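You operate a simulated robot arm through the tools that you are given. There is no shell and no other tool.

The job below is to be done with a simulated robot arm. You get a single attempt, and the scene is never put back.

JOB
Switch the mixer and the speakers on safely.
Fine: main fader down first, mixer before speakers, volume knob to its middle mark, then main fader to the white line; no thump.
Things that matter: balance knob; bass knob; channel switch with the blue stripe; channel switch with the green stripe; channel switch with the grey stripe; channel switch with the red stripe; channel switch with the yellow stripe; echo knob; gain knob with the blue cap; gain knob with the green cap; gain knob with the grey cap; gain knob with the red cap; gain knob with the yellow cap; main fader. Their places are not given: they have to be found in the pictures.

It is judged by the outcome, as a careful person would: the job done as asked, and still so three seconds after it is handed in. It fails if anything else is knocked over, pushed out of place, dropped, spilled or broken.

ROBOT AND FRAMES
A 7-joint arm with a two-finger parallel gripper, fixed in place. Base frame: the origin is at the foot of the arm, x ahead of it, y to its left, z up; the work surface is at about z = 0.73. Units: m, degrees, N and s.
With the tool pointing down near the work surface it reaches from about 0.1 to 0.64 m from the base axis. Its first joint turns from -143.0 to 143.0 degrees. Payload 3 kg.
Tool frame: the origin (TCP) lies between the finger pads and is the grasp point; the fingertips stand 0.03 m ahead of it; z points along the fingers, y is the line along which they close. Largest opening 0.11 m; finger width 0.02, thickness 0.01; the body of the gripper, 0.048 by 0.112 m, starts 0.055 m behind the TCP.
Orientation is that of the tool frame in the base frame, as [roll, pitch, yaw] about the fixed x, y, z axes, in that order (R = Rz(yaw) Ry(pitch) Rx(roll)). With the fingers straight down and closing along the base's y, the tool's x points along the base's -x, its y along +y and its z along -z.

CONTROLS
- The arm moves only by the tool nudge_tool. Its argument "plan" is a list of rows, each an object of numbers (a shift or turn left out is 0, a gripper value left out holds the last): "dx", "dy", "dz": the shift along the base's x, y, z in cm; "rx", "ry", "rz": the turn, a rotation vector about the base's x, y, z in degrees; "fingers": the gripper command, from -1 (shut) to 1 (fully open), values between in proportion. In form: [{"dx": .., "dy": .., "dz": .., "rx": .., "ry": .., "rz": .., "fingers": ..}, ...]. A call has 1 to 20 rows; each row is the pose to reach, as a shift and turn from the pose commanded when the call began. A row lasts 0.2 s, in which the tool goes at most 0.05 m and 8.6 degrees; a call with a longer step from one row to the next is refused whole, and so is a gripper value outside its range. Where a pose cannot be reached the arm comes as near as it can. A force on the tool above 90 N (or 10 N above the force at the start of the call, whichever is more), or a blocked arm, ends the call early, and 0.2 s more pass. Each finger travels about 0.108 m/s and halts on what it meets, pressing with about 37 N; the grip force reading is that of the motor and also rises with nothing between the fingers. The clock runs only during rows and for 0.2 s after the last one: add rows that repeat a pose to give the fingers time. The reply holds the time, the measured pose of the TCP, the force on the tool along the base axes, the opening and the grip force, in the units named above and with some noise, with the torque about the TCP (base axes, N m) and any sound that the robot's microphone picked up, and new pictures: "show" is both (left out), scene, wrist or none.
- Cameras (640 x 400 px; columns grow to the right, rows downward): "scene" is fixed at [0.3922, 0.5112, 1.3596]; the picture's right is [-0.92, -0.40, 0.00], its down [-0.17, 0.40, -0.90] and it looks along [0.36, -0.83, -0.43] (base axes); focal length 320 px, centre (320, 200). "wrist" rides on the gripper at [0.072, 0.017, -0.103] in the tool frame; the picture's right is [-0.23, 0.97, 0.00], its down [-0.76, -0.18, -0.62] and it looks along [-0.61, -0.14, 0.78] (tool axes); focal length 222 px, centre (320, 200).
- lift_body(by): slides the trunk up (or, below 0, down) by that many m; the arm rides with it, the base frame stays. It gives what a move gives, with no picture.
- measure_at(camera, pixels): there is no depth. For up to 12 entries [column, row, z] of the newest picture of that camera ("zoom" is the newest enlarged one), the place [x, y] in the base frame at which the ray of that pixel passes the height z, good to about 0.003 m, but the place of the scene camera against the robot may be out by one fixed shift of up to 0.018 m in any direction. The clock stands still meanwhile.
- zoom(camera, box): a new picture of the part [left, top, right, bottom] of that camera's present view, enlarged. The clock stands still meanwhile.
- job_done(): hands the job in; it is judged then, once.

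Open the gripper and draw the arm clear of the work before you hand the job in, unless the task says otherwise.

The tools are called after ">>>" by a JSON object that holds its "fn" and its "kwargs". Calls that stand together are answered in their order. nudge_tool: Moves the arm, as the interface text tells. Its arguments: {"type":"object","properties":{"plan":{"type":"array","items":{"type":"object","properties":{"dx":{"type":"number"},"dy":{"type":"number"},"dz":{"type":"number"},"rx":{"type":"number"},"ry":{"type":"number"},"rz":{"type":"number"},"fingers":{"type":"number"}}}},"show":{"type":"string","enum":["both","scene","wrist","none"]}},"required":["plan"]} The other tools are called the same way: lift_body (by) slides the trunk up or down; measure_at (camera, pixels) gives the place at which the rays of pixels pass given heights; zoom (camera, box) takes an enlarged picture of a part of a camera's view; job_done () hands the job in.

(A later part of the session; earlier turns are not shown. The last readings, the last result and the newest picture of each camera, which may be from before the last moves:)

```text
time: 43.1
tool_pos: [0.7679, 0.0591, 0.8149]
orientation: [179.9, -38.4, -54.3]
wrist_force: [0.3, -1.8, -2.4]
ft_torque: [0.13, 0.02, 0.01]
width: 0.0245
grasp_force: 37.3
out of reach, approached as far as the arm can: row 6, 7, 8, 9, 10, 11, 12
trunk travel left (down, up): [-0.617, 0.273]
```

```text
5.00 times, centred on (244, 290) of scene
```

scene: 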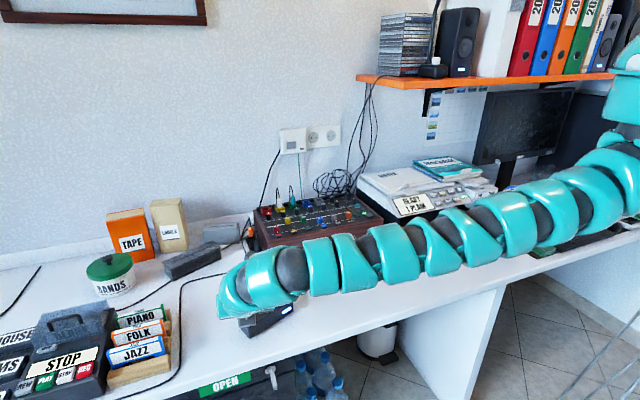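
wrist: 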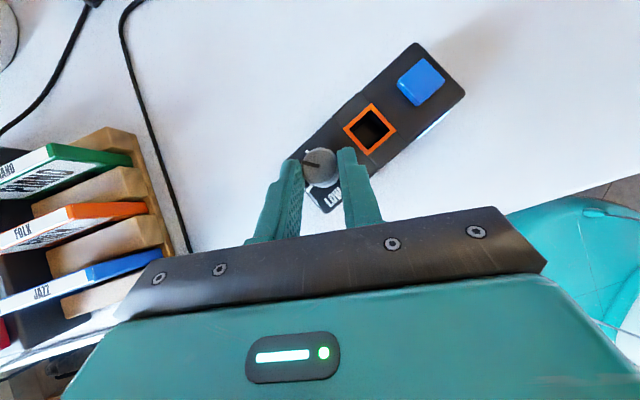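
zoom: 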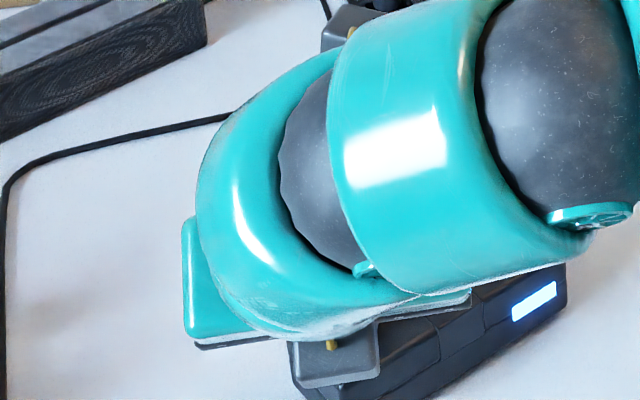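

The reach limit pulled the tool back, and the loose box was dragged about 7.5 cm toward the robot. I'll have to put it back. The knob did turn roughly halfway relative to the box. I'll release, lift, and assess.

>>> {"fn": "nudge_tool", "kwargs": {"plan": [{"fingers": -0.3}, {"fingers": -0.2}, {"dz": 1.5, "fingers": -0.1}, {"dz": 4, "fingers": -0.1}, {"dz": 6, "rz": 6, "fingers": -0.1}, {"dz": 6, "rz": 14, "fingers": -0.1}, {"dz": 6, "rz": 22, "fingers": -0.1}, {"dz": 6, "rz": 30, "fingers": -0.1}, {"dz": 6, "rz": 38, "fingers": -0.1}, {"dz": 6, "rz": 46, "fingers": -0.1}, {"dz": 6, "rz": 54, "fingers": -0.1}, {"dz": 6, "rz": 56, "fingers": -0.1}]}}

>>> {"fn": "zoom", "kwargs": {"camera": "wrist", "box": [240, 80, 432, 200]}}

>>> {"fn": "zoom", "kwargs": {"camera": "scene", "box": [180, 250, 340, 350]}}

```text
time: 45.7
tool_pos: [0.7687, 0.056, 0.8742]
orientation: [180.0, -38.2, 1.9]
wrist_force: [0.2, 0.6, 0.8]
ft_torque: [0.01, -0.04, 0.0]
width: 0.0497
grasp_force: 0.1
trunk travel left (down, up): [-0.617, 0.273]
```

scene: 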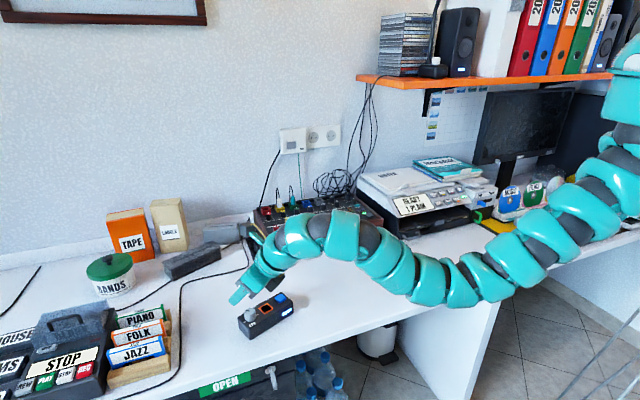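
wrist: 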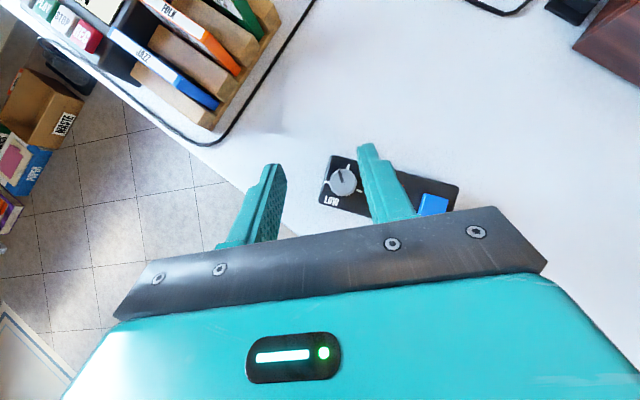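

```text
3.33 times, centred on (336, 140) of wrist
```

zoom: 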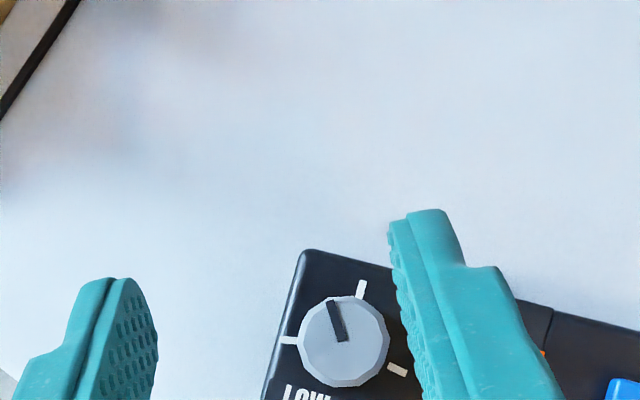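

```text
4.00 times, centred on (260, 300) of scene
```

zoom: 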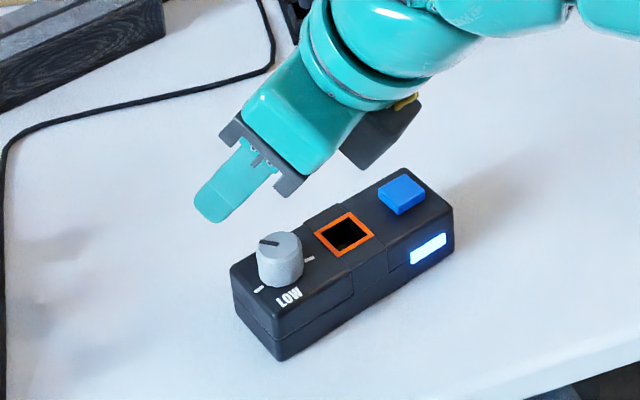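

The box has also rotated about 19° counter-clockwise. The knob pointer is now about 58° past LOW, roughly 32° short of the middle tick. I'll measure the new knob centre and box corners.

>>> {"fn": "measure_at", "kwargs": {"camera": "wrist", "pixels": [[343.2, 181.1, 0.8], [342.75, 186.6, 0.77], [326.4, 182.3, 0.77], [348.3, 166.4, 0.77], [359, 191, 0.77]]}}

>>> {"fn": "measure_at", "kwargs": {"camera": "scene", "pixels": [[249.5, 340, 0.73], [293, 312, 0.73], [238.5, 322, 0.77], [237, 316, 0.77], [282, 289.5, 0.77], [252.5, 316, 0.77]]}}

```text
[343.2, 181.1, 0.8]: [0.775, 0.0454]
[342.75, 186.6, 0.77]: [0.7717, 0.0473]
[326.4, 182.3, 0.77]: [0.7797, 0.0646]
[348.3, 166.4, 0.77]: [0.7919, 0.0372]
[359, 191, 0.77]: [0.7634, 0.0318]
```

```text
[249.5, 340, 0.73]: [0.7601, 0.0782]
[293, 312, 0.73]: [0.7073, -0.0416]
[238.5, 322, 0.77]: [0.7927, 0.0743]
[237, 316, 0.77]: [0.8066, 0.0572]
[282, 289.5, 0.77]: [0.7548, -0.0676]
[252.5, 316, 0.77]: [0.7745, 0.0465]
```

I'll finish the remaining turn here where the arm has room. First I'll centre over the knob and descend partway.

>>> {"fn": "nudge_tool", "kwargs": {"plan": [{"dx": -0.5, "dy": -0.5, "dz": -1}, {"dx": -0.93, "dy": -1.0, "dz": -2.5}, {"dx": -0.93, "dy": -1.0, "dz": -4}, {"dx": -0.93, "dy": -1.0, "dz": -5}, {"dx": -0.93, "dy": -1.0, "dz": -5}], "show": "wrist"}}

>>> {"fn": "zoom", "kwargs": {"camera": "wrist", "box": [240, 100, 400, 200]}}

```text
time: 46.9
tool_pos: [0.7598, 0.0472, 0.8245]
orientation: [180.0, -38.2, 1.6]
wrist_force: [0.0, -0.1, -0.2]
ft_torque: [-0.01, 0.05, 0.0]
width: 0.0495
grasp_force: 0.0
trunk travel left (down, up): [-0.617, 0.273]
```

wrist: 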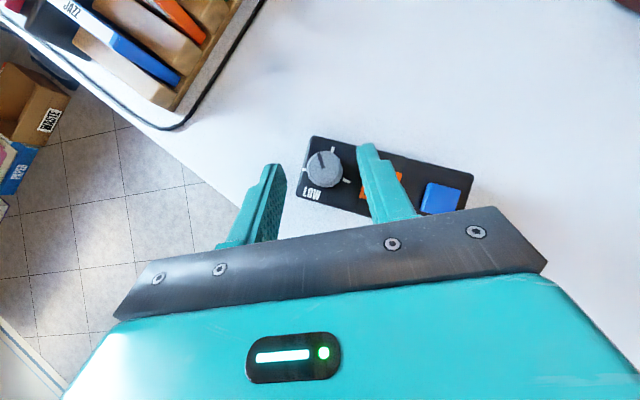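

```text
4.00 times, centred on (320, 150) of wrist
```

zoom: 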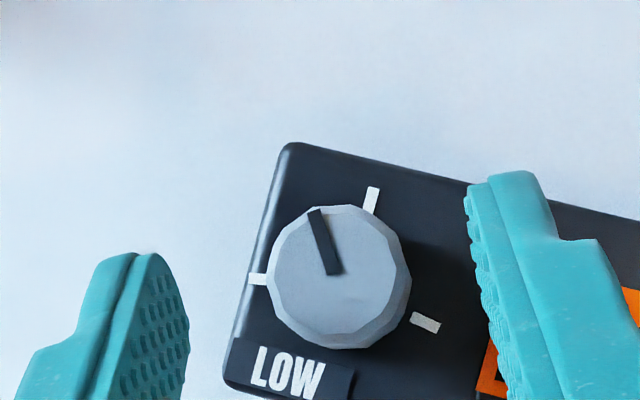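

The knob is 3.4 mm right of centre. I'll shift right, descend, and grip.

>>> {"fn": "nudge_tool", "kwargs": {"plan": [{"dy": -0.35, "dz": -0.3}, {"dy": -0.35, "dz": -1.0}, {"dy": -0.35, "dz": -1.6}, {"dy": -0.35, "dz": -1.6, "fingers": -0.4}, {"dy": -0.35, "dz": -1.6, "fingers": -0.55}, {"dy": -0.35, "dz": -1.6, "fingers": -0.62}, {"dy": -0.35, "dz": -1.6, "fingers": -0.62}], "show": "wrist"}}

>>> {"fn": "zoom", "kwargs": {"camera": "wrist", "box": [240, 100, 400, 200]}}

```text
time: 48.5
tool_pos: [0.7593, 0.0432, 0.8088]
orientation: [-180.0, -38.2, 1.7]
wrist_force: [-0.1, 0.2, -0.2]
ft_torque: [0.09, 0.02, 0.01]
width: 0.0243
grasp_force: 37.4
trunk travel left (down, up): [-0.617, 0.273]
```

wrist: 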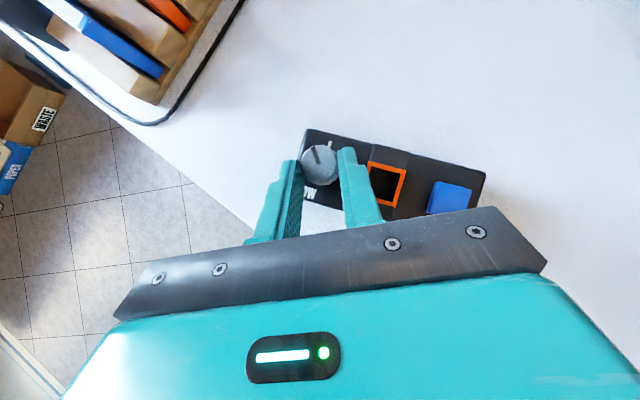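

```text
4.00 times, centred on (320, 150) of wrist
```

zoom: 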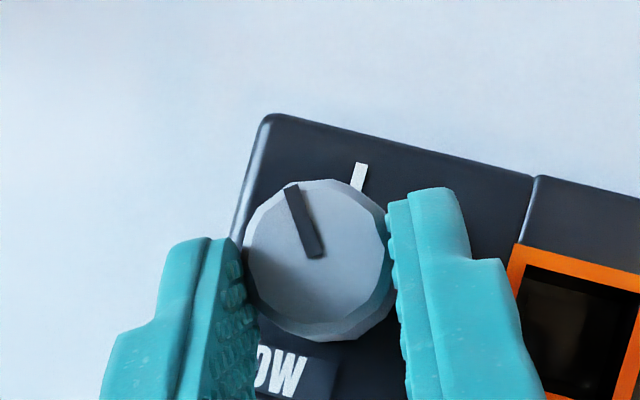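

The grip is secure with no side force. I'll turn another 33° clockwise along the arc; this pose range is within reach.

>>> {"fn": "nudge_tool", "kwargs": {"plan": [{"rz": -4, "dx": 0.0, "dy": 0.1}, {"rz": -8, "dx": 0.01, "dy": 0.2}, {"rz": -12, "dx": 0.03, "dy": 0.3}, {"rz": -16, "dx": 0.05, "dy": 0.4}, {"rz": -20, "dx": 0.08, "dy": 0.5}, {"rz": -24, "dx": 0.11, "dy": 0.6}, {"rz": -28, "dx": 0.16, "dy": 0.7}, {"rz": -33, "dx": 0.21, "dy": 0.8}, {"rz": -33, "dx": 0.21, "dy": 0.8}]}}

>>> {"fn": "zoom", "kwargs": {"camera": "wrist", "box": [240, 100, 400, 200]}}

```text
time: 50.5
tool_pos: [0.7612, 0.0507, 0.8075]
orientation: [179.9, -38.2, -31.3]
wrist_force: [-1.1, 1.1, -0.2]
ft_torque: [0.01, 0.0, 0.01]
width: 0.0241
grasp_force: 36.7
trunk travel left (down, up): [-0.617, 0.273]
```

scene: 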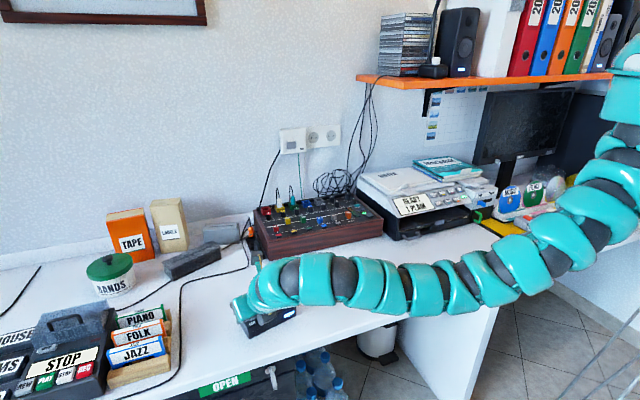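
wrist: 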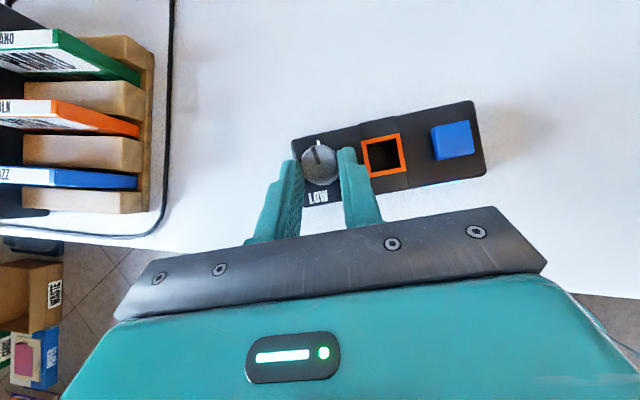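

```text
4.00 times, centred on (320, 150) of wrist
```

zoom: 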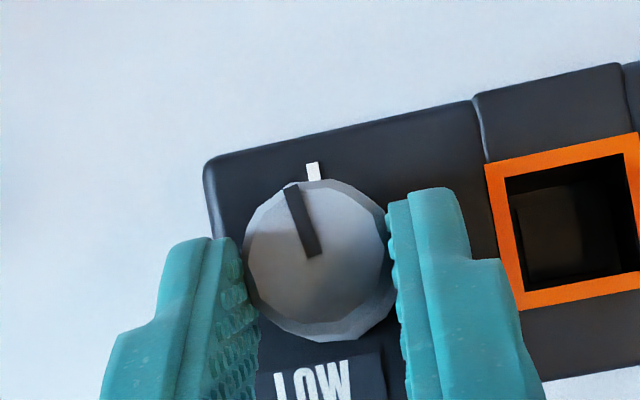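

The pointer is still about 7° short of the middle tick, because the box turned slightly with the knob. I'll turn another 9°.

>>> {"fn": "nudge_tool", "kwargs": {"plan": [{"rz": -3, "dx": 0.04, "dy": 0.07}, {"rz": -6, "dx": 0.09, "dy": 0.13}, {"rz": -9, "dx": 0.13, "dy": 0.19}, {"rz": -9, "dx": 0.13, "dy": 0.19}], "show": "wrist"}}

>>> {"fn": "zoom", "kwargs": {"camera": "wrist", "box": [240, 100, 400, 200]}}

```text
time: 51.5
tool_pos: [0.7623, 0.0529, 0.8086]
orientation: [180.0, -38.2, -40.3]
wrist_force: [-0.4, 0.3, 0.2]
ft_torque: [0.03, -0.06, -0.03]
width: 0.0245
grasp_force: 36.9
trunk travel left (down, up): [-0.617, 0.273]
```

wrist: 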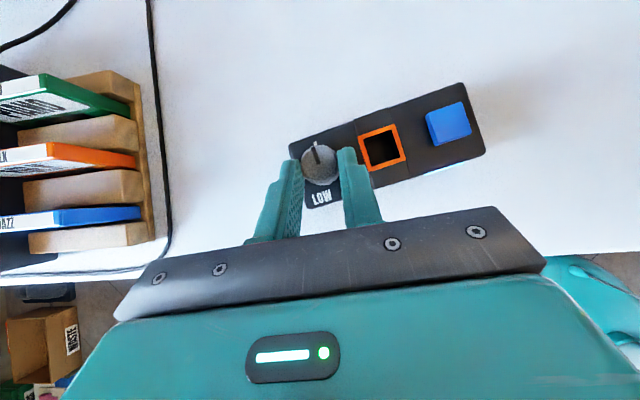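

```text
4.00 times, centred on (320, 150) of wrist
```

zoom: 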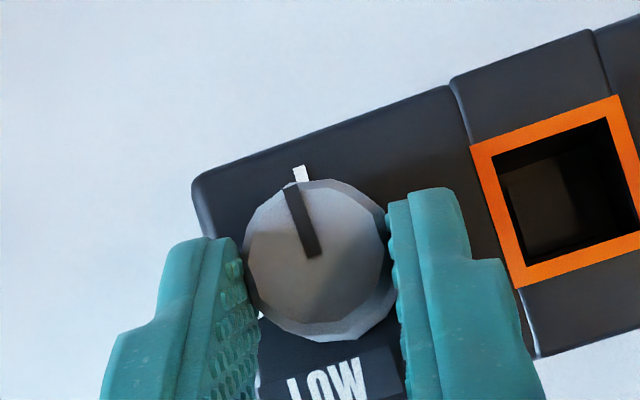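

The pointer at about 111° now matches the middle-tick direction at 110–111°. The box still needs to return to its spot: about 7.8 cm in +x and about 12° clockwise. I'll release, rise, swing to azimuth ≈ -2°, and check the knob from above.

>>> {"fn": "nudge_tool", "kwargs": {"plan": [{"fingers": -0.3}, {"fingers": -0.1}, {"dz": 2, "fingers": -0.1}, {"dz": 4, "fingers": -0.1}, {"dz": 4, "rz": 8, "dx": -0.07, "dy": -0.18}, {"dz": 4, "rz": 16, "dx": -0.14, "dy": -0.36}, {"dz": 4, "rz": 24, "dx": -0.21, "dy": -0.54}, {"dz": 4, "rz": 32, "dx": -0.28, "dy": -0.72}, {"dz": 4, "rz": 38, "dx": -0.35, "dy": -0.89}, {"dz": 4, "rz": 38, "dx": -0.35, "dy": -0.89}]}}

>>> {"fn": "zoom", "kwargs": {"camera": "wrist", "box": [240, 100, 400, 200]}}

>>> {"fn": "zoom", "kwargs": {"camera": "scene", "box": [180, 250, 340, 350]}}

```text
time: 53.7
tool_pos: [0.7591, 0.0437, 0.848]
orientation: [179.9, -38.2, -2.2]
wrist_force: [-0.3, 0.4, 0.1]
ft_torque: [0.02, 0.0, 0.01]
width: 0.0496
grasp_force: 0.1
trunk travel left (down, up): [-0.617, 0.273]
```

scene: 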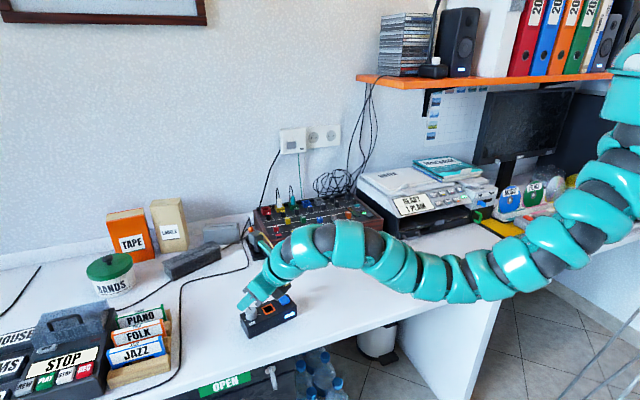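
wrist: 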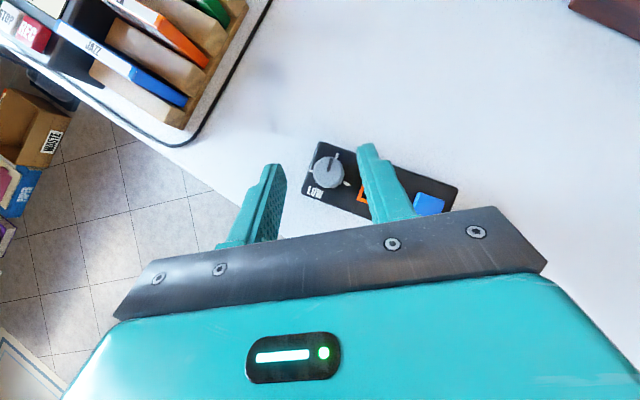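

```text
4.00 times, centred on (320, 150) of wrist
```

zoom: 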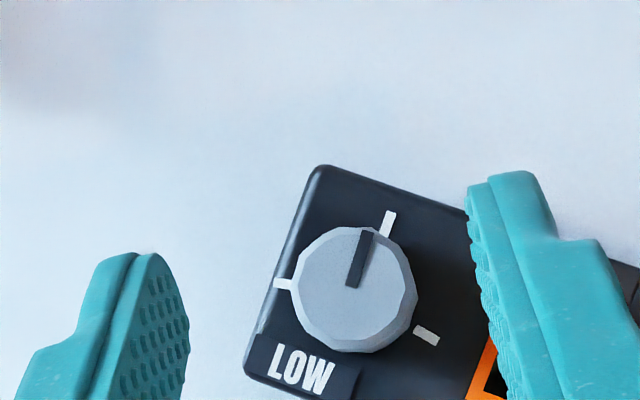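

```text
4.00 times, centred on (260, 300) of scene
```

zoom: 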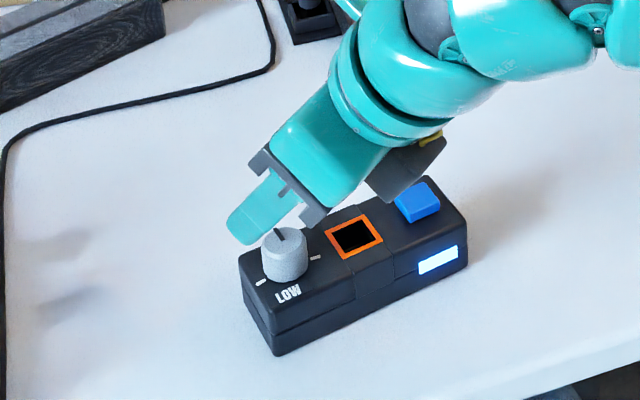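

After release the pointer sits about 5–6° short of the middle tick, which I'll correct at the end. Next I'll re-grip the knob and use it to bring the box back. First I'll check its centre.

>>> {"fn": "measure_at", "kwargs": {"camera": "wrist", "pixels": [[328.25, 172.5, 0.8], [328.75, 177.4, 0.77], [337, 155.75, 0.77]]}}

>>> {"fn": "measure_at", "kwargs": {"camera": "scene", "pixels": [[248.5, 339, 0.73], [296.5, 313.5, 0.73]]}}

```text
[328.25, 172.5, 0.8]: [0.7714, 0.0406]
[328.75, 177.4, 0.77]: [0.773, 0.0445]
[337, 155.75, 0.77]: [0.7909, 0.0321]
```

```text
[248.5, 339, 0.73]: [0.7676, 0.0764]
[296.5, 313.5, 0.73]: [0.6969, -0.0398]
```

The knob is at about (0.7725,0.043). I'll descend and re-grip, then drag the box toward +x with a slight clockwise rotation, starting with 5 cm.

>>> {"fn": "nudge_tool", "kwargs": {"plan": [{"dz": -1.5}, {"dz": -3}, {"dz": -4}, {"dz": -4, "fingers": -0.4}, {"dz": -4, "fingers": -0.55}, {"dz": -4, "fingers": -0.65}, {"dz": -4, "fingers": -0.65}, {"dz": -4, "dx": 0.6, "dy": -0.03, "rz": -0.8}, {"dz": -4, "dx": 1.4, "dy": -0.07, "rz": -1.8}, {"dz": -4, "dx": 2.2, "dy": -0.11, "rz": -3}, {"dz": -4, "dx": 3, "dy": -0.15, "rz": -4}, {"dz": -4, "dx": 4, "dy": -0.2, "rz": -5.5}, {"dz": -4, "dx": 5, "dy": -0.25, "rz": -7}, {"dz": -4, "dx": 5, "dy": -0.25, "rz": -7}]}}

>>> {"fn": "zoom", "kwargs": {"camera": "wrist", "box": [240, 100, 400, 200]}}

>>> {"fn": "zoom", "kwargs": {"camera": "scene", "box": [180, 250, 340, 350]}}

```text
time: 56.7
tool_pos: [0.8085, 0.0406, 0.8094]
orientation: [179.9, -38.3, -9.3]
wrist_force: [-2.4, -1.5, 5.5]
ft_torque: [-0.01, 0.07, -0.02]
width: 0.0245
grasp_force: 37.2
trunk travel left (down, up): [-0.617, 0.273]
```

scene: 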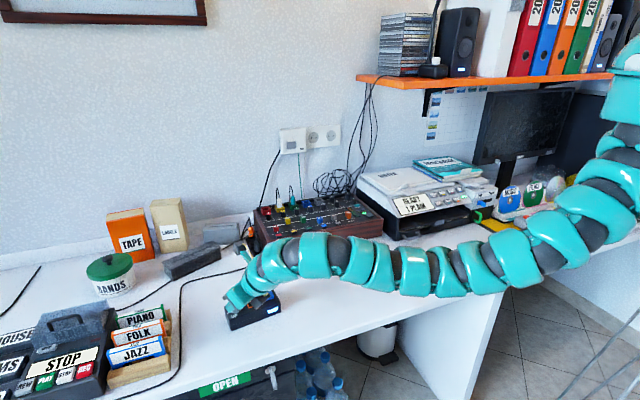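
wrist: 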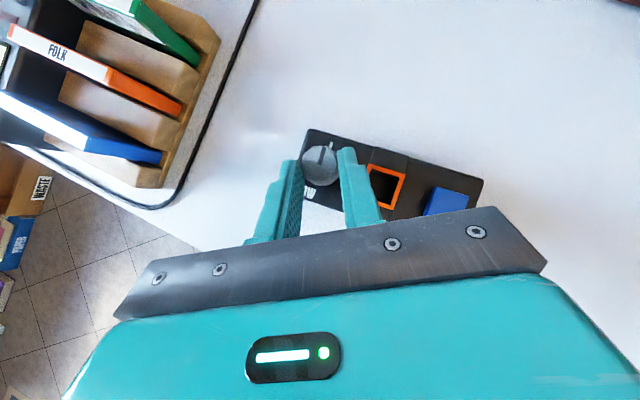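

```text
4.00 times, centred on (320, 150) of wrist
```

zoom: 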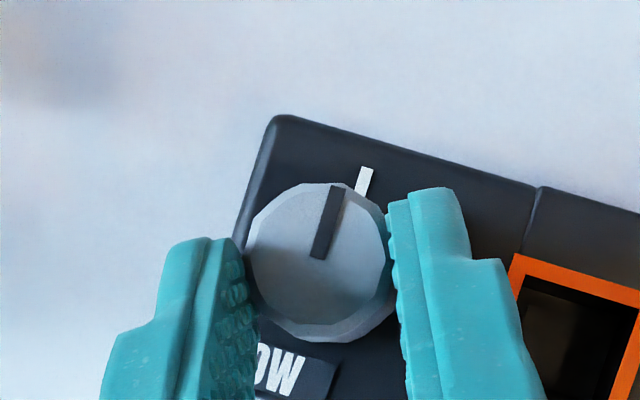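

```text
4.00 times, centred on (260, 300) of scene
```

zoom: 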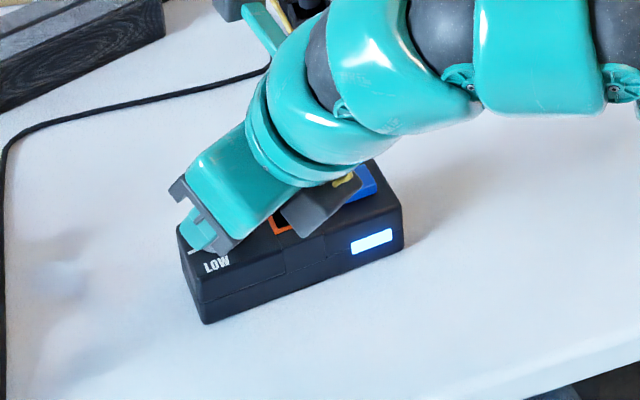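

The box moved and turned clockwise, and the pointer is aligned with the middle tick. I'll drag the remaining 3 cm.

>>> {"fn": "nudge_tool", "kwargs": {"plan": [{"dx": 0.7, "dy": -0.03, "rz": -0.6}, {"dx": 1.4, "dy": -0.07, "rz": -1.2}, {"dx": 2.2, "dy": -0.11, "rz": -2}, {"dx": 3.0, "dy": -0.15, "rz": -3}, {"dx": 3.0, "dy": -0.15, "rz": -3}]}}

>>> {"fn": "zoom", "kwargs": {"camera": "wrist", "box": [240, 100, 400, 200]}}

>>> {"fn": "zoom", "kwargs": {"camera": "scene", "box": [200, 270, 296, 330]}}

```text
time: 57.9
tool_pos: [0.8401, 0.0378, 0.8094]
orientation: [180.0, -38.3, -12.3]
wrist_force: [-0.3, -0.7, 3.6]
ft_torque: [0.08, -0.18, 0.01]
width: 0.0245
grasp_force: 37.0
trunk travel left (down, up): [-0.617, 0.273]
```

scene: 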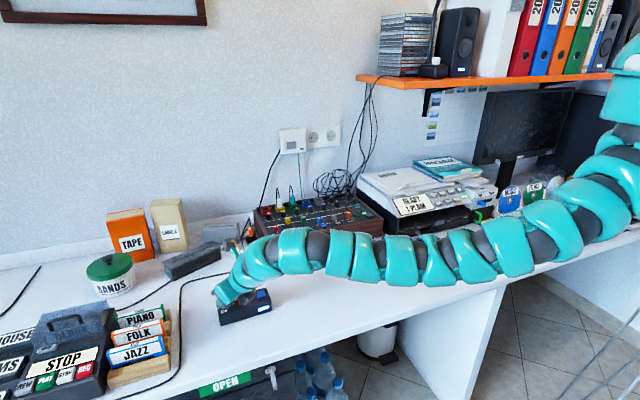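
wrist: 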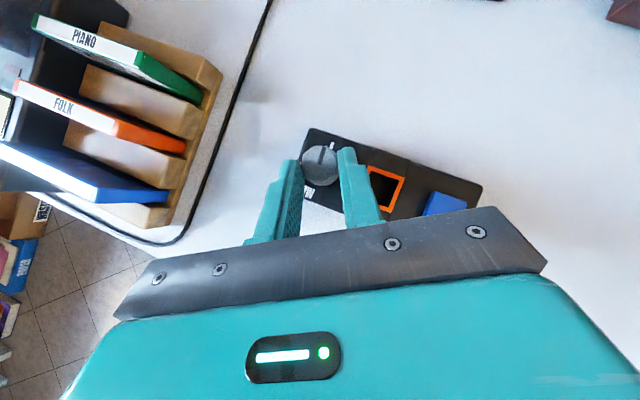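

```text
4.00 times, centred on (320, 150) of wrist
```

zoom: 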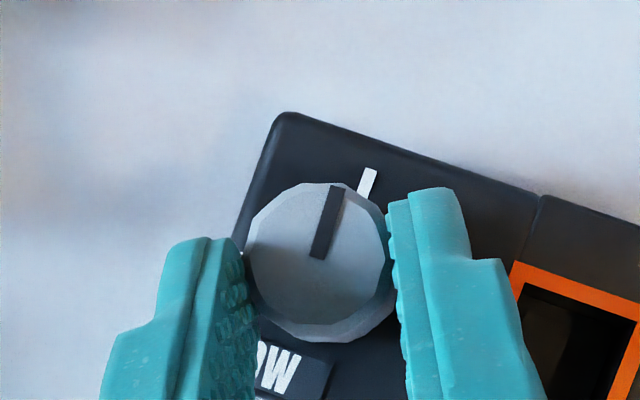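

```text
6.67 times, centred on (248, 300) of scene
```

zoom: 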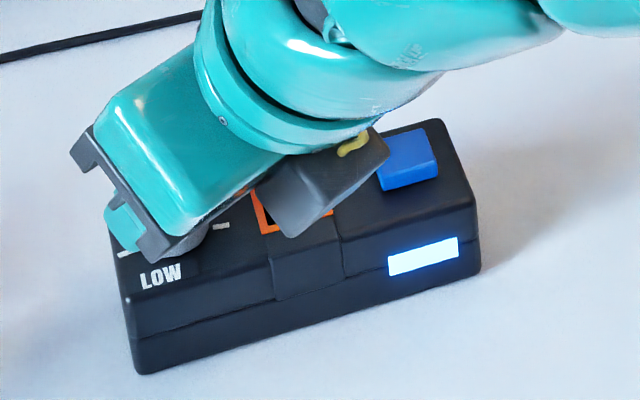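

The box is back essentially where it started: its corners match the original scene zoom within about 1 px. The pointer is about 3° short of the middle tick, so I'll turn 6° more, then release and inspect.

>>> {"fn": "nudge_tool", "kwargs": {"plan": [{"rz": -2, "dx": 0.01, "dy": 0.05}, {"rz": -4, "dx": 0.02, "dy": 0.1}, {"rz": -6, "dx": 0.04, "dy": 0.14}, {"rz": -6, "dx": 0.04, "dy": 0.14}, {"rz": -6, "dx": 0.04, "dy": 0.14, "fingers": -0.5}, {"rz": -6, "dx": 0.04, "dy": 0.14, "fingers": -0.3}, {"rz": -6, "dx": 0.04, "dy": 0.14, "fingers": -0.1}, {"rz": -6, "dx": 0.04, "dy": 0.14, "dz": 2, "fingers": -0.1}, {"rz": -6, "dx": 0.04, "dy": 0.14, "dz": 4, "fingers": -0.1}]}}

>>> {"fn": "zoom", "kwargs": {"camera": "wrist", "box": [240, 100, 400, 200]}}

>>> {"fn": "zoom", "kwargs": {"camera": "scene", "box": [200, 270, 296, 330]}}

```text
time: 59.9
tool_pos: [0.8397, 0.0402, 0.8485]
orientation: [-180.0, -38.2, -18.2]
wrist_force: [0.4, 0.1, -0.9]
ft_torque: [0.02, 0.01, 0.0]
width: 0.0495
grasp_force: 0.0
trunk travel left (down, up): [-0.617, 0.273]
```

scene: 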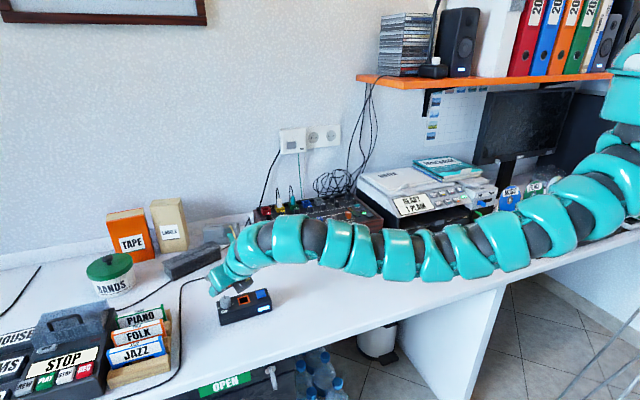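
wrist: 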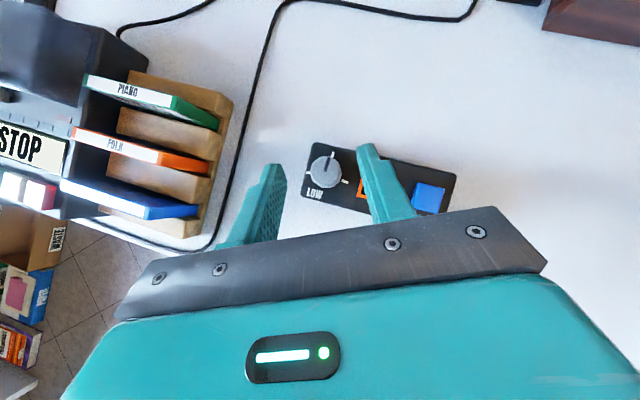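

```text
4.00 times, centred on (320, 150) of wrist
```

zoom: 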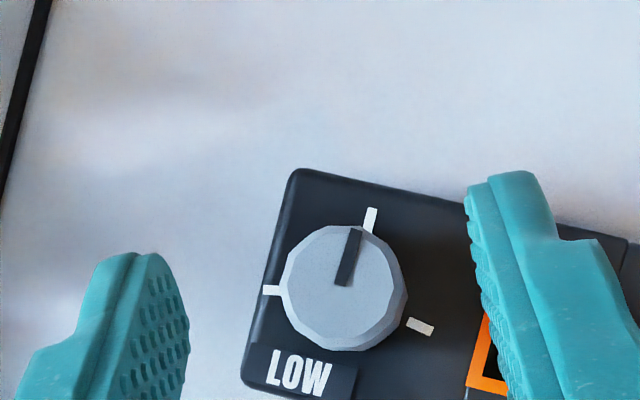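

```text
6.67 times, centred on (248, 300) of scene
```

zoom: 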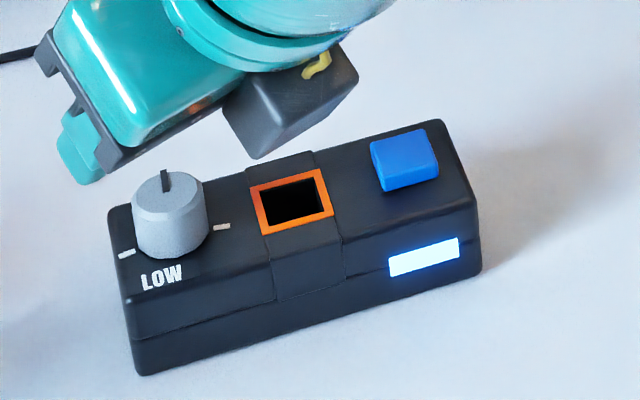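

The box is in its original place. The released pointer at 79° is 3–5° short of the middle tick at 74–76°, so I'll do one more small correction: re-grip, turn 5.5°, release.

>>> {"fn": "nudge_tool", "kwargs": {"plan": [{"dx": -0.05, "dy": -0.14, "dz": -1.5}, {"dx": -0.05, "dy": -0.14, "dz": -3}, {"dx": -0.05, "dy": -0.14, "dz": -4}, {"dx": -0.05, "dy": -0.14, "dz": -4, "fingers": -0.4}, {"dx": -0.05, "dy": -0.14, "dz": -4, "fingers": -0.55}, {"dx": -0.05, "dy": -0.14, "dz": -4, "fingers": -0.62}, {"dx": -0.05, "dy": -0.14, "dz": -4, "fingers": -0.62}, {"dx": -0.04, "dy": -0.08, "dz": -4, "rz": -2.5}, {"dx": -0.02, "dy": -0.01, "dz": -4, "rz": -5.5}, {"dx": -0.02, "dy": -0.01, "dz": -4, "rz": -5.5}], "show": "wrist"}}

>>> {"fn": "zoom", "kwargs": {"camera": "wrist", "box": [240, 100, 400, 200]}}

```text
time: 62.1
tool_pos: [0.8401, 0.0406, 0.8081]
orientation: [180.0, -38.2, -23.9]
wrist_force: [0.9, 0.2, 0.2]
ft_torque: [0.01, 0.07, -0.01]
width: 0.0244
grasp_force: 37.2
trunk travel left (down, up): [-0.617, 0.273]
```

wrist: 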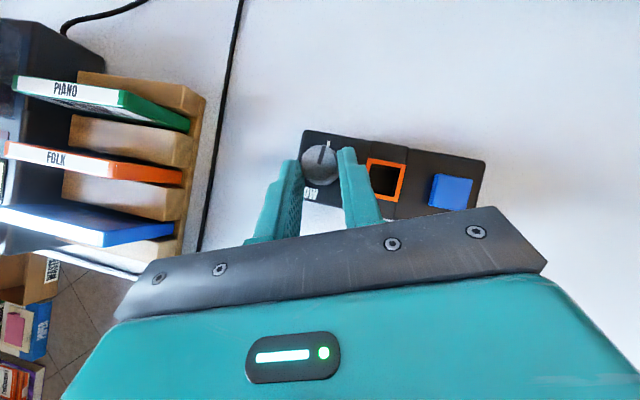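

```text
4.00 times, centred on (320, 150) of wrist
```

zoom: 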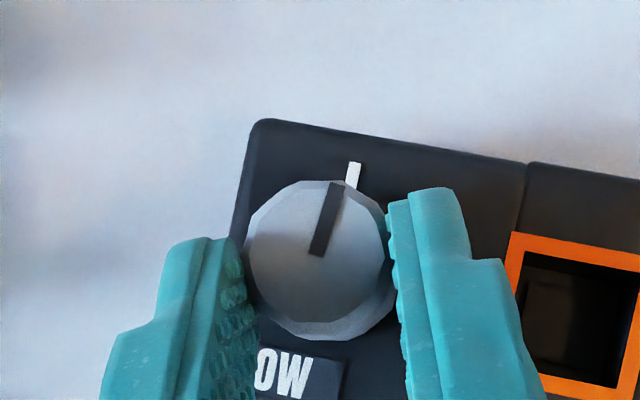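

While gripped, the pointer is about 5° past the tick. The last releases let it relax by about that much, so I'll release and inspect.

>>> {"fn": "nudge_tool", "kwargs": {"plan": [{"fingers": -0.5}, {"fingers": -0.3}, {"fingers": -0.1}, {"dz": 2, "fingers": -0.1}, {"dz": 4, "fingers": -0.1}, {"dz": 5, "fingers": -0.1}]}}

>>> {"fn": "zoom", "kwargs": {"camera": "wrist", "box": [280, 120, 376, 180]}}

>>> {"fn": "zoom", "kwargs": {"camera": "scene", "box": [200, 270, 296, 330]}}

```text
time: 63.5
tool_pos: [0.8402, 0.0417, 0.8582]
orientation: [180.0, -38.3, -23.8]
wrist_force: [-0.1, -0.5, -0.2]
ft_torque: [0.0, 0.02, -0.01]
width: 0.0495
grasp_force: 0.0
trunk travel left (down, up): [-0.617, 0.273]
```

scene: 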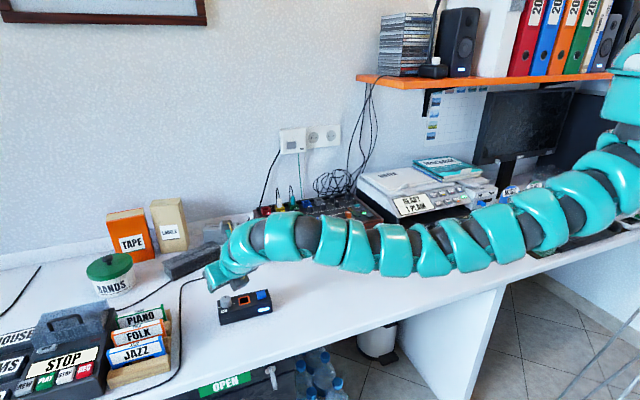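
wrist: 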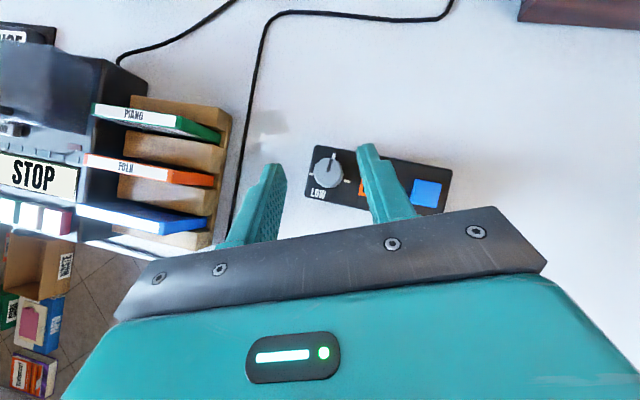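

```text
6.67 times, centred on (328, 150) of wrist
```

zoom: 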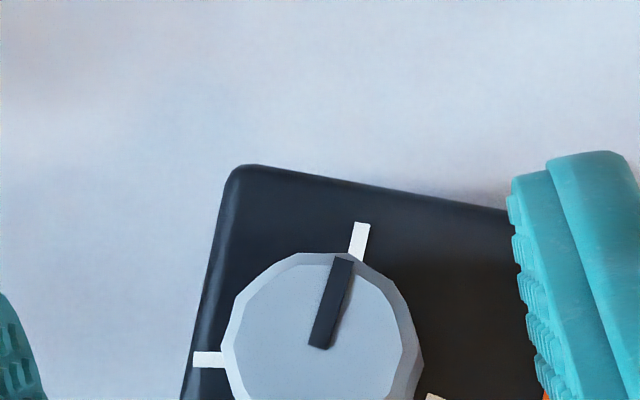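

```text
6.67 times, centred on (248, 300) of scene
```

zoom: 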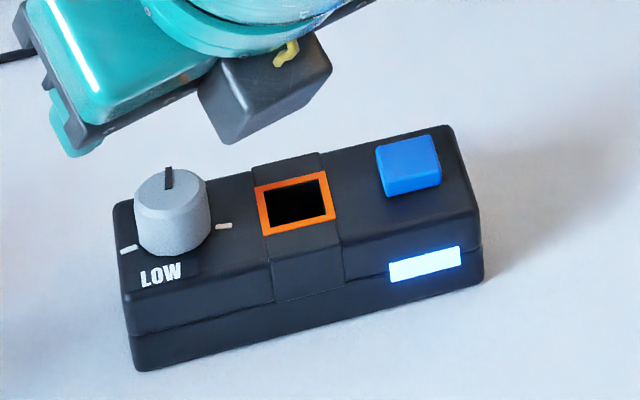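

Now the pointer at 73.6° is about 7° past the middle direction of 80–81°, and the box is 2–3° clockwise of its original heading. I'll re-grip and turn back about 7° counter-clockwise, which should help both.

>>> {"fn": "nudge_tool", "kwargs": {"plan": [{"dz": -1.5}, {"dz": -3.5}, {"dz": -5}, {"dz": -5, "fingers": -0.4}, {"dz": -5, "fingers": -0.55}, {"dz": -5, "fingers": -0.62}, {"dz": -5, "fingers": -0.62}, {"dz": -5, "rz": 3, "dx": -0.03, "dy": -0.07}, {"dz": -5, "rz": 6, "dx": -0.05, "dy": -0.14}, {"dz": -5, "rz": 8, "dx": -0.07, "dy": -0.18}, {"dz": -5, "rz": 8, "dx": -0.07, "dy": -0.18}], "show": "wrist"}}

>>> {"fn": "zoom", "kwargs": {"camera": "wrist", "box": [240, 100, 400, 200]}}

```text
time: 65.9
tool_pos: [0.8386, 0.039, 0.8089]
orientation: [179.9, -38.3, -15.8]
wrist_force: [0.4, -0.1, 0.3]
ft_torque: [0.07, -0.08, -0.03]
width: 0.0244
grasp_force: 37.0
trunk travel left (down, up): [-0.617, 0.273]
```

wrist: 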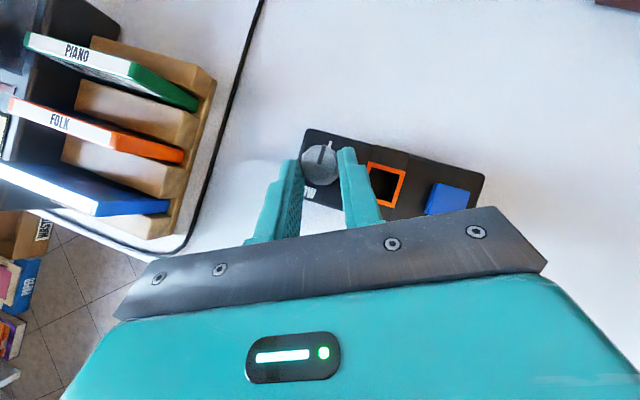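

```text
4.00 times, centred on (320, 150) of wrist
```

zoom: 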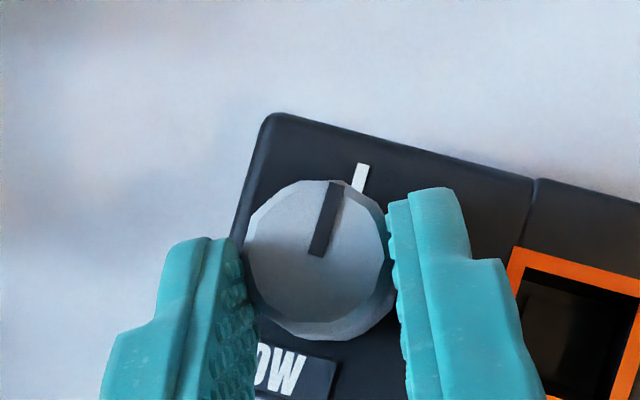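

Gripped, the pointer at 76° matches the middle direction at about 76.6–77.5°. I'll release gently and check.

>>> {"fn": "nudge_tool", "kwargs": {"plan": [{"fingers": -0.55}, {"fingers": -0.45}, {"fingers": -0.3}, {"fingers": -0.1}, {"dz": 2, "fingers": -0.1}, {"dz": 4, "fingers": -0.1}, {"dz": 7, "fingers": -0.1}, {"dz": 7, "fingers": -0.1}]}}

>>> {"fn": "zoom", "kwargs": {"camera": "wrist", "box": [290, 140, 386, 200]}}

>>> {"fn": "zoom", "kwargs": {"camera": "scene", "box": [200, 270, 296, 330]}}

```text
time: 67.7
tool_pos: [0.8389, 0.041, 0.8757]
orientation: [179.9, -38.3, -15.7]
wrist_force: [1.0, 1.7, 0.3]
ft_torque: [-0.01, -0.01, -0.01]
width: 0.0493
grasp_force: 0.0
trunk travel left (down, up): [-0.617, 0.273]
```

scene: 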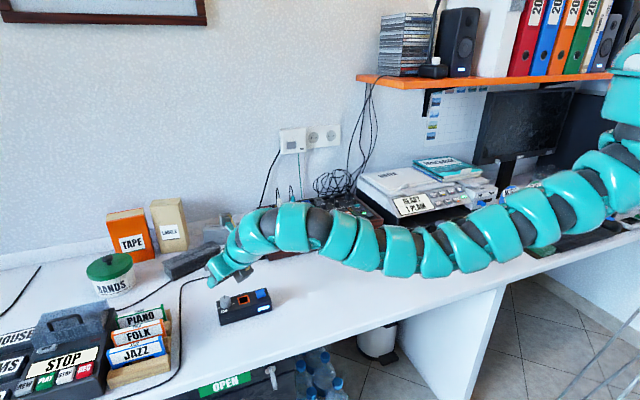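
wrist: 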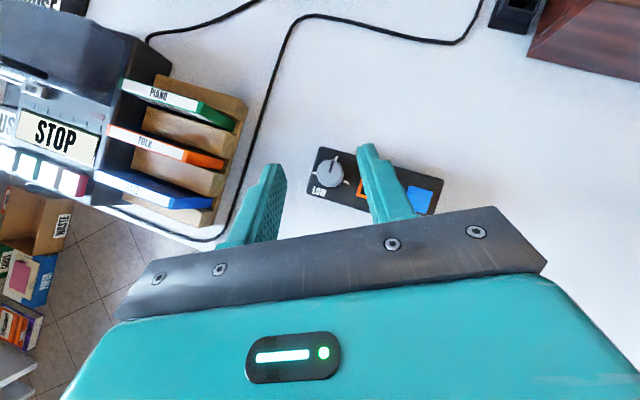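

```text
6.67 times, centred on (338, 170) of wrist
```

zoom: 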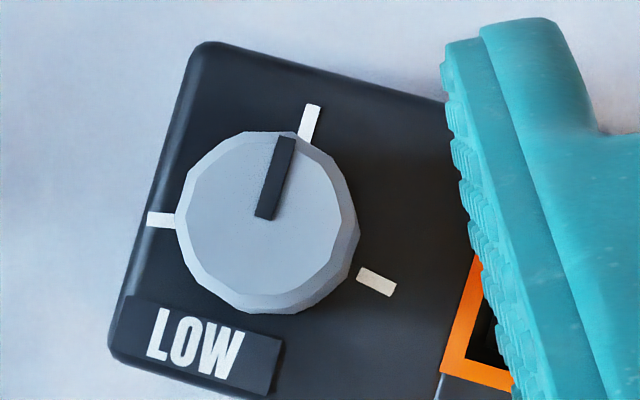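

```text
6.67 times, centred on (248, 300) of scene
```

zoom: 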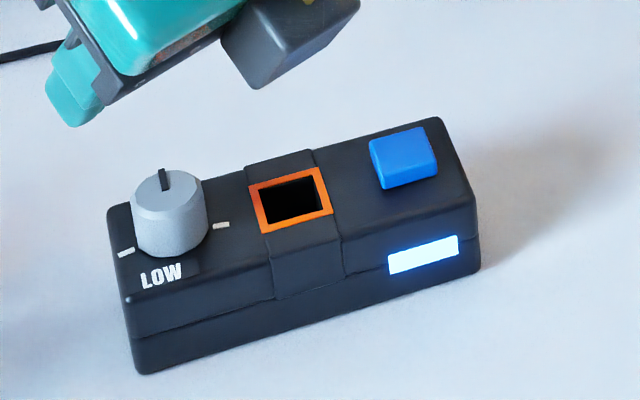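

The knob is on its middle mark within about 2°, and the box is back in place. Next I'll return to the mixer at safe height, turning to the fader's slide direction, to raise the main fader to the white line.

>>> {"fn": "nudge_tool", "kwargs": {"plan": [{"dz": 3, "dx": -2}, {"dz": 6, "dx": -5, "dy": -1, "rz": -2}, {"dz": 8, "dx": -9, "dy": -2.5, "rz": -6}, {"dz": 8, "dx": -11.5, "dy": -6, "rz": -10}, {"dz": 8, "dx": -13, "dy": -10, "rz": -14}, {"dz": 8, "dx": -14, "dy": -14.5, "rz": -18}, {"dz": 8, "dx": -15, "dy": -19, "rz": -22}, {"dz": 8, "dx": -16, "dy": -23.5, "rz": -26}, {"dz": 8, "dx": -17, "dy": -28, "rz": -27.8}, {"dz": 8, "dx": -17.5, "dy": -32.5, "rz": -27.8}, {"dz": 8, "dx": -17.5, "dy": -37, "rz": -27.8}, {"dz": 8, "dx": -17.5, "dy": -41.5, "rz": -27.8, "fingers": -0.36}, {"dz": 7, "dx": -17.5, "dy": -45, "rz": -27.8, "fingers": -0.36}, {"dz": 7, "dx": -17.5, "dy": -45, "rz": -27.8, "fingers": -0.36}]}}

>>> {"fn": "zoom", "kwargs": {"camera": "wrist", "box": [240, 50, 400, 150]}}

>>> {"fn": "zoom", "kwargs": {"camera": "scene", "box": [200, 250, 328, 330]}}

```text
time: 70.7
tool_pos: [0.6687, -0.4103, 0.9433]
orientation: [-179.9, -38.3, -43.6]
wrist_force: [-0.8, 0.1, -0.3]
ft_torque: [0.02, 0.01, 0.0]
width: 0.0353
grasp_force: 0.1
out of reach, approached as far as the arm can: row 11, 12, 13, 14
trunk travel left (down, up): [-0.617, 0.273]
```

scene: 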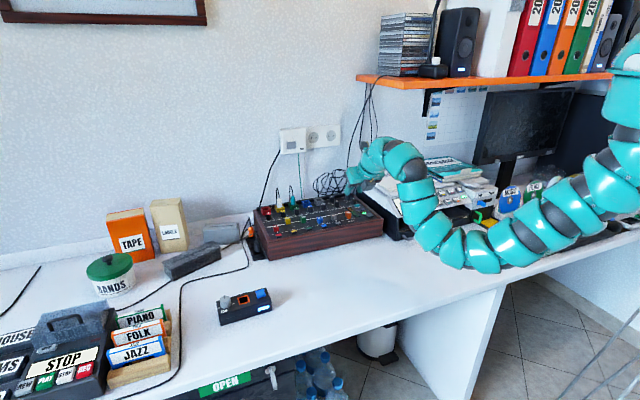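
wrist: 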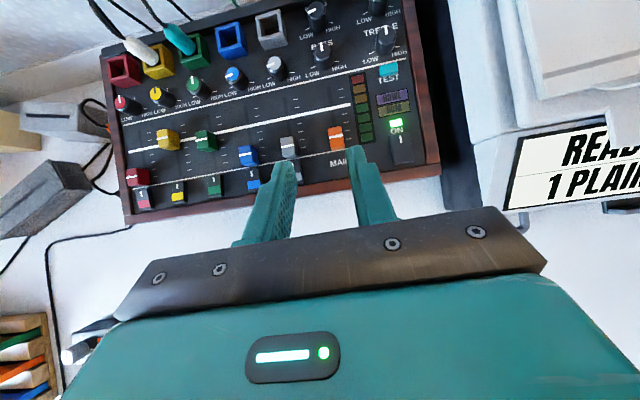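

```text
4.00 times, centred on (320, 100) of wrist
```

zoom: 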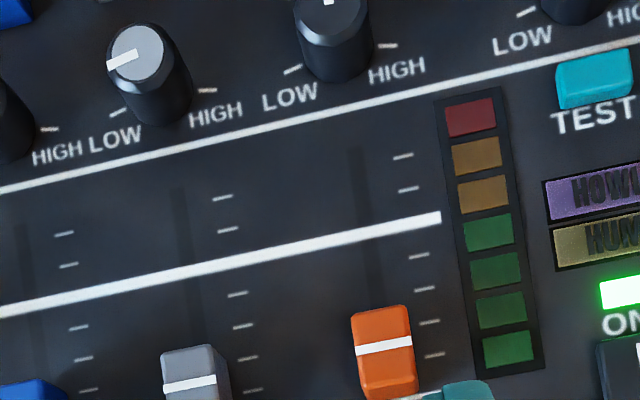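

```text
5.00 times, centred on (264, 290) of scene
```

zoom: 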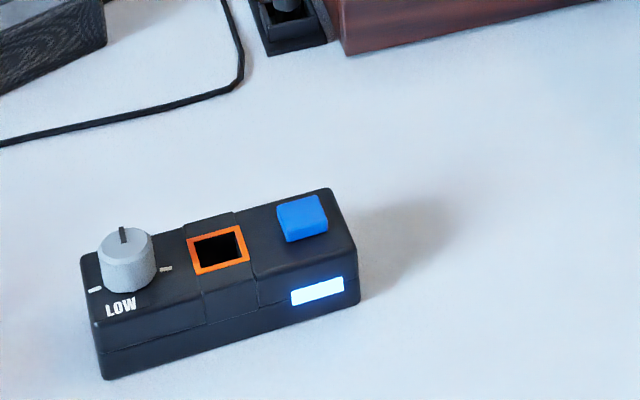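

The mixer lamp is still on, the fader is at the bottom, and the speaker lamp is lit. The arm met a limit at this trunk height, so I'll raise the trunk 5 cm back to where the fader was reachable before.

>>> {"fn": "lift_body", "kwargs": {"by": 0.05}}

>>> {"fn": "nudge_tool", "kwargs": {"plan": [{"dx": 0.6, "dy": -1, "dz": -1}, {"dx": 1.4, "dy": -2.2, "dz": -3}, {"dx": 2.2, "dy": -3.5, "dz": -5}, {"dx": 2.5, "dy": -4.1, "dz": -7}, {"dx": 2.5, "dy": -4.1, "dz": -9}, {"dx": 2.5, "dy": -4.1, "dz": -9}]}}

>>> {"fn": "zoom", "kwargs": {"camera": "wrist", "box": [256, 100, 416, 200]}}

```text
time: 71.6
tool_pos: [0.6678, -0.4113, 0.9933]
orientation: [180.0, -38.4, -43.7]
wrist_force: [-0.4, 0.6, 0.4]
ft_torque: [0.02, 0.01, -0.01]
width: 0.0353
grasp_force: 0.0
trunk travel left (down, up): [-0.667, 0.223]
```

```text
time: 73.0
tool_pos: [0.6944, -0.4511, 0.9029]
orientation: [-179.9, -38.4, -43.9]
wrist_force: [-0.8, -0.7, 0.5]
ft_torque: [-0.01, 0.06, 0.03]
width: 0.0354
grasp_force: 0.0
trunk travel left (down, up): [-0.667, 0.223]
```

scene: 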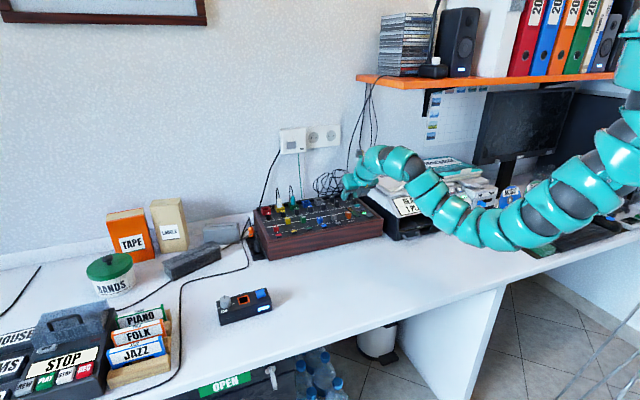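
wrist: 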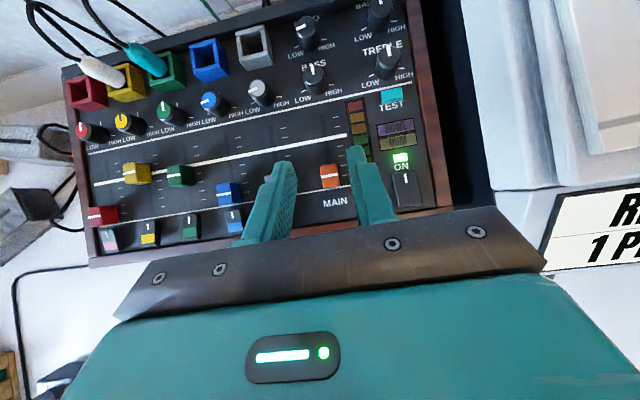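

```text
4.00 times, centred on (336, 150) of wrist
```

zoom: 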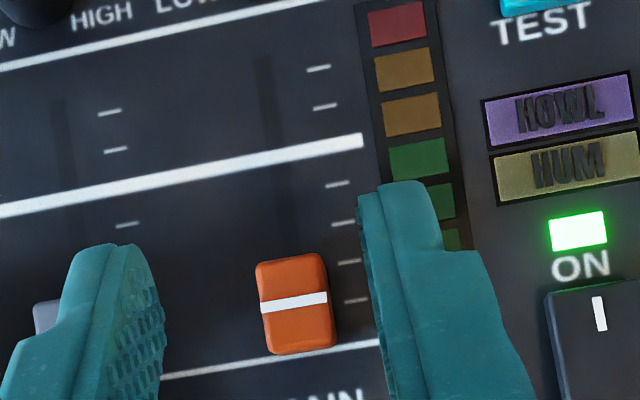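

The cap's mark is at wrist (329.5,175.5), with the white line running from (256,152) to (346.75,135). I'll measure these.

>>> {"fn": "measure_at", "kwargs": {"camera": "wrist", "pixels": [[329.5, 175.5, 0.83], [329.5, 175.5, 0.82], [346.75, 135, 0.803], [256, 152, 0.803], [350.5, 185.5, 0.8]]}}

```text
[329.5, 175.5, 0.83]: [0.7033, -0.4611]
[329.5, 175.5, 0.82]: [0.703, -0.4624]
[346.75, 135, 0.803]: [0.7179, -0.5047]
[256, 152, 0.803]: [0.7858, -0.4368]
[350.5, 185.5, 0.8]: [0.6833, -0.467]
```

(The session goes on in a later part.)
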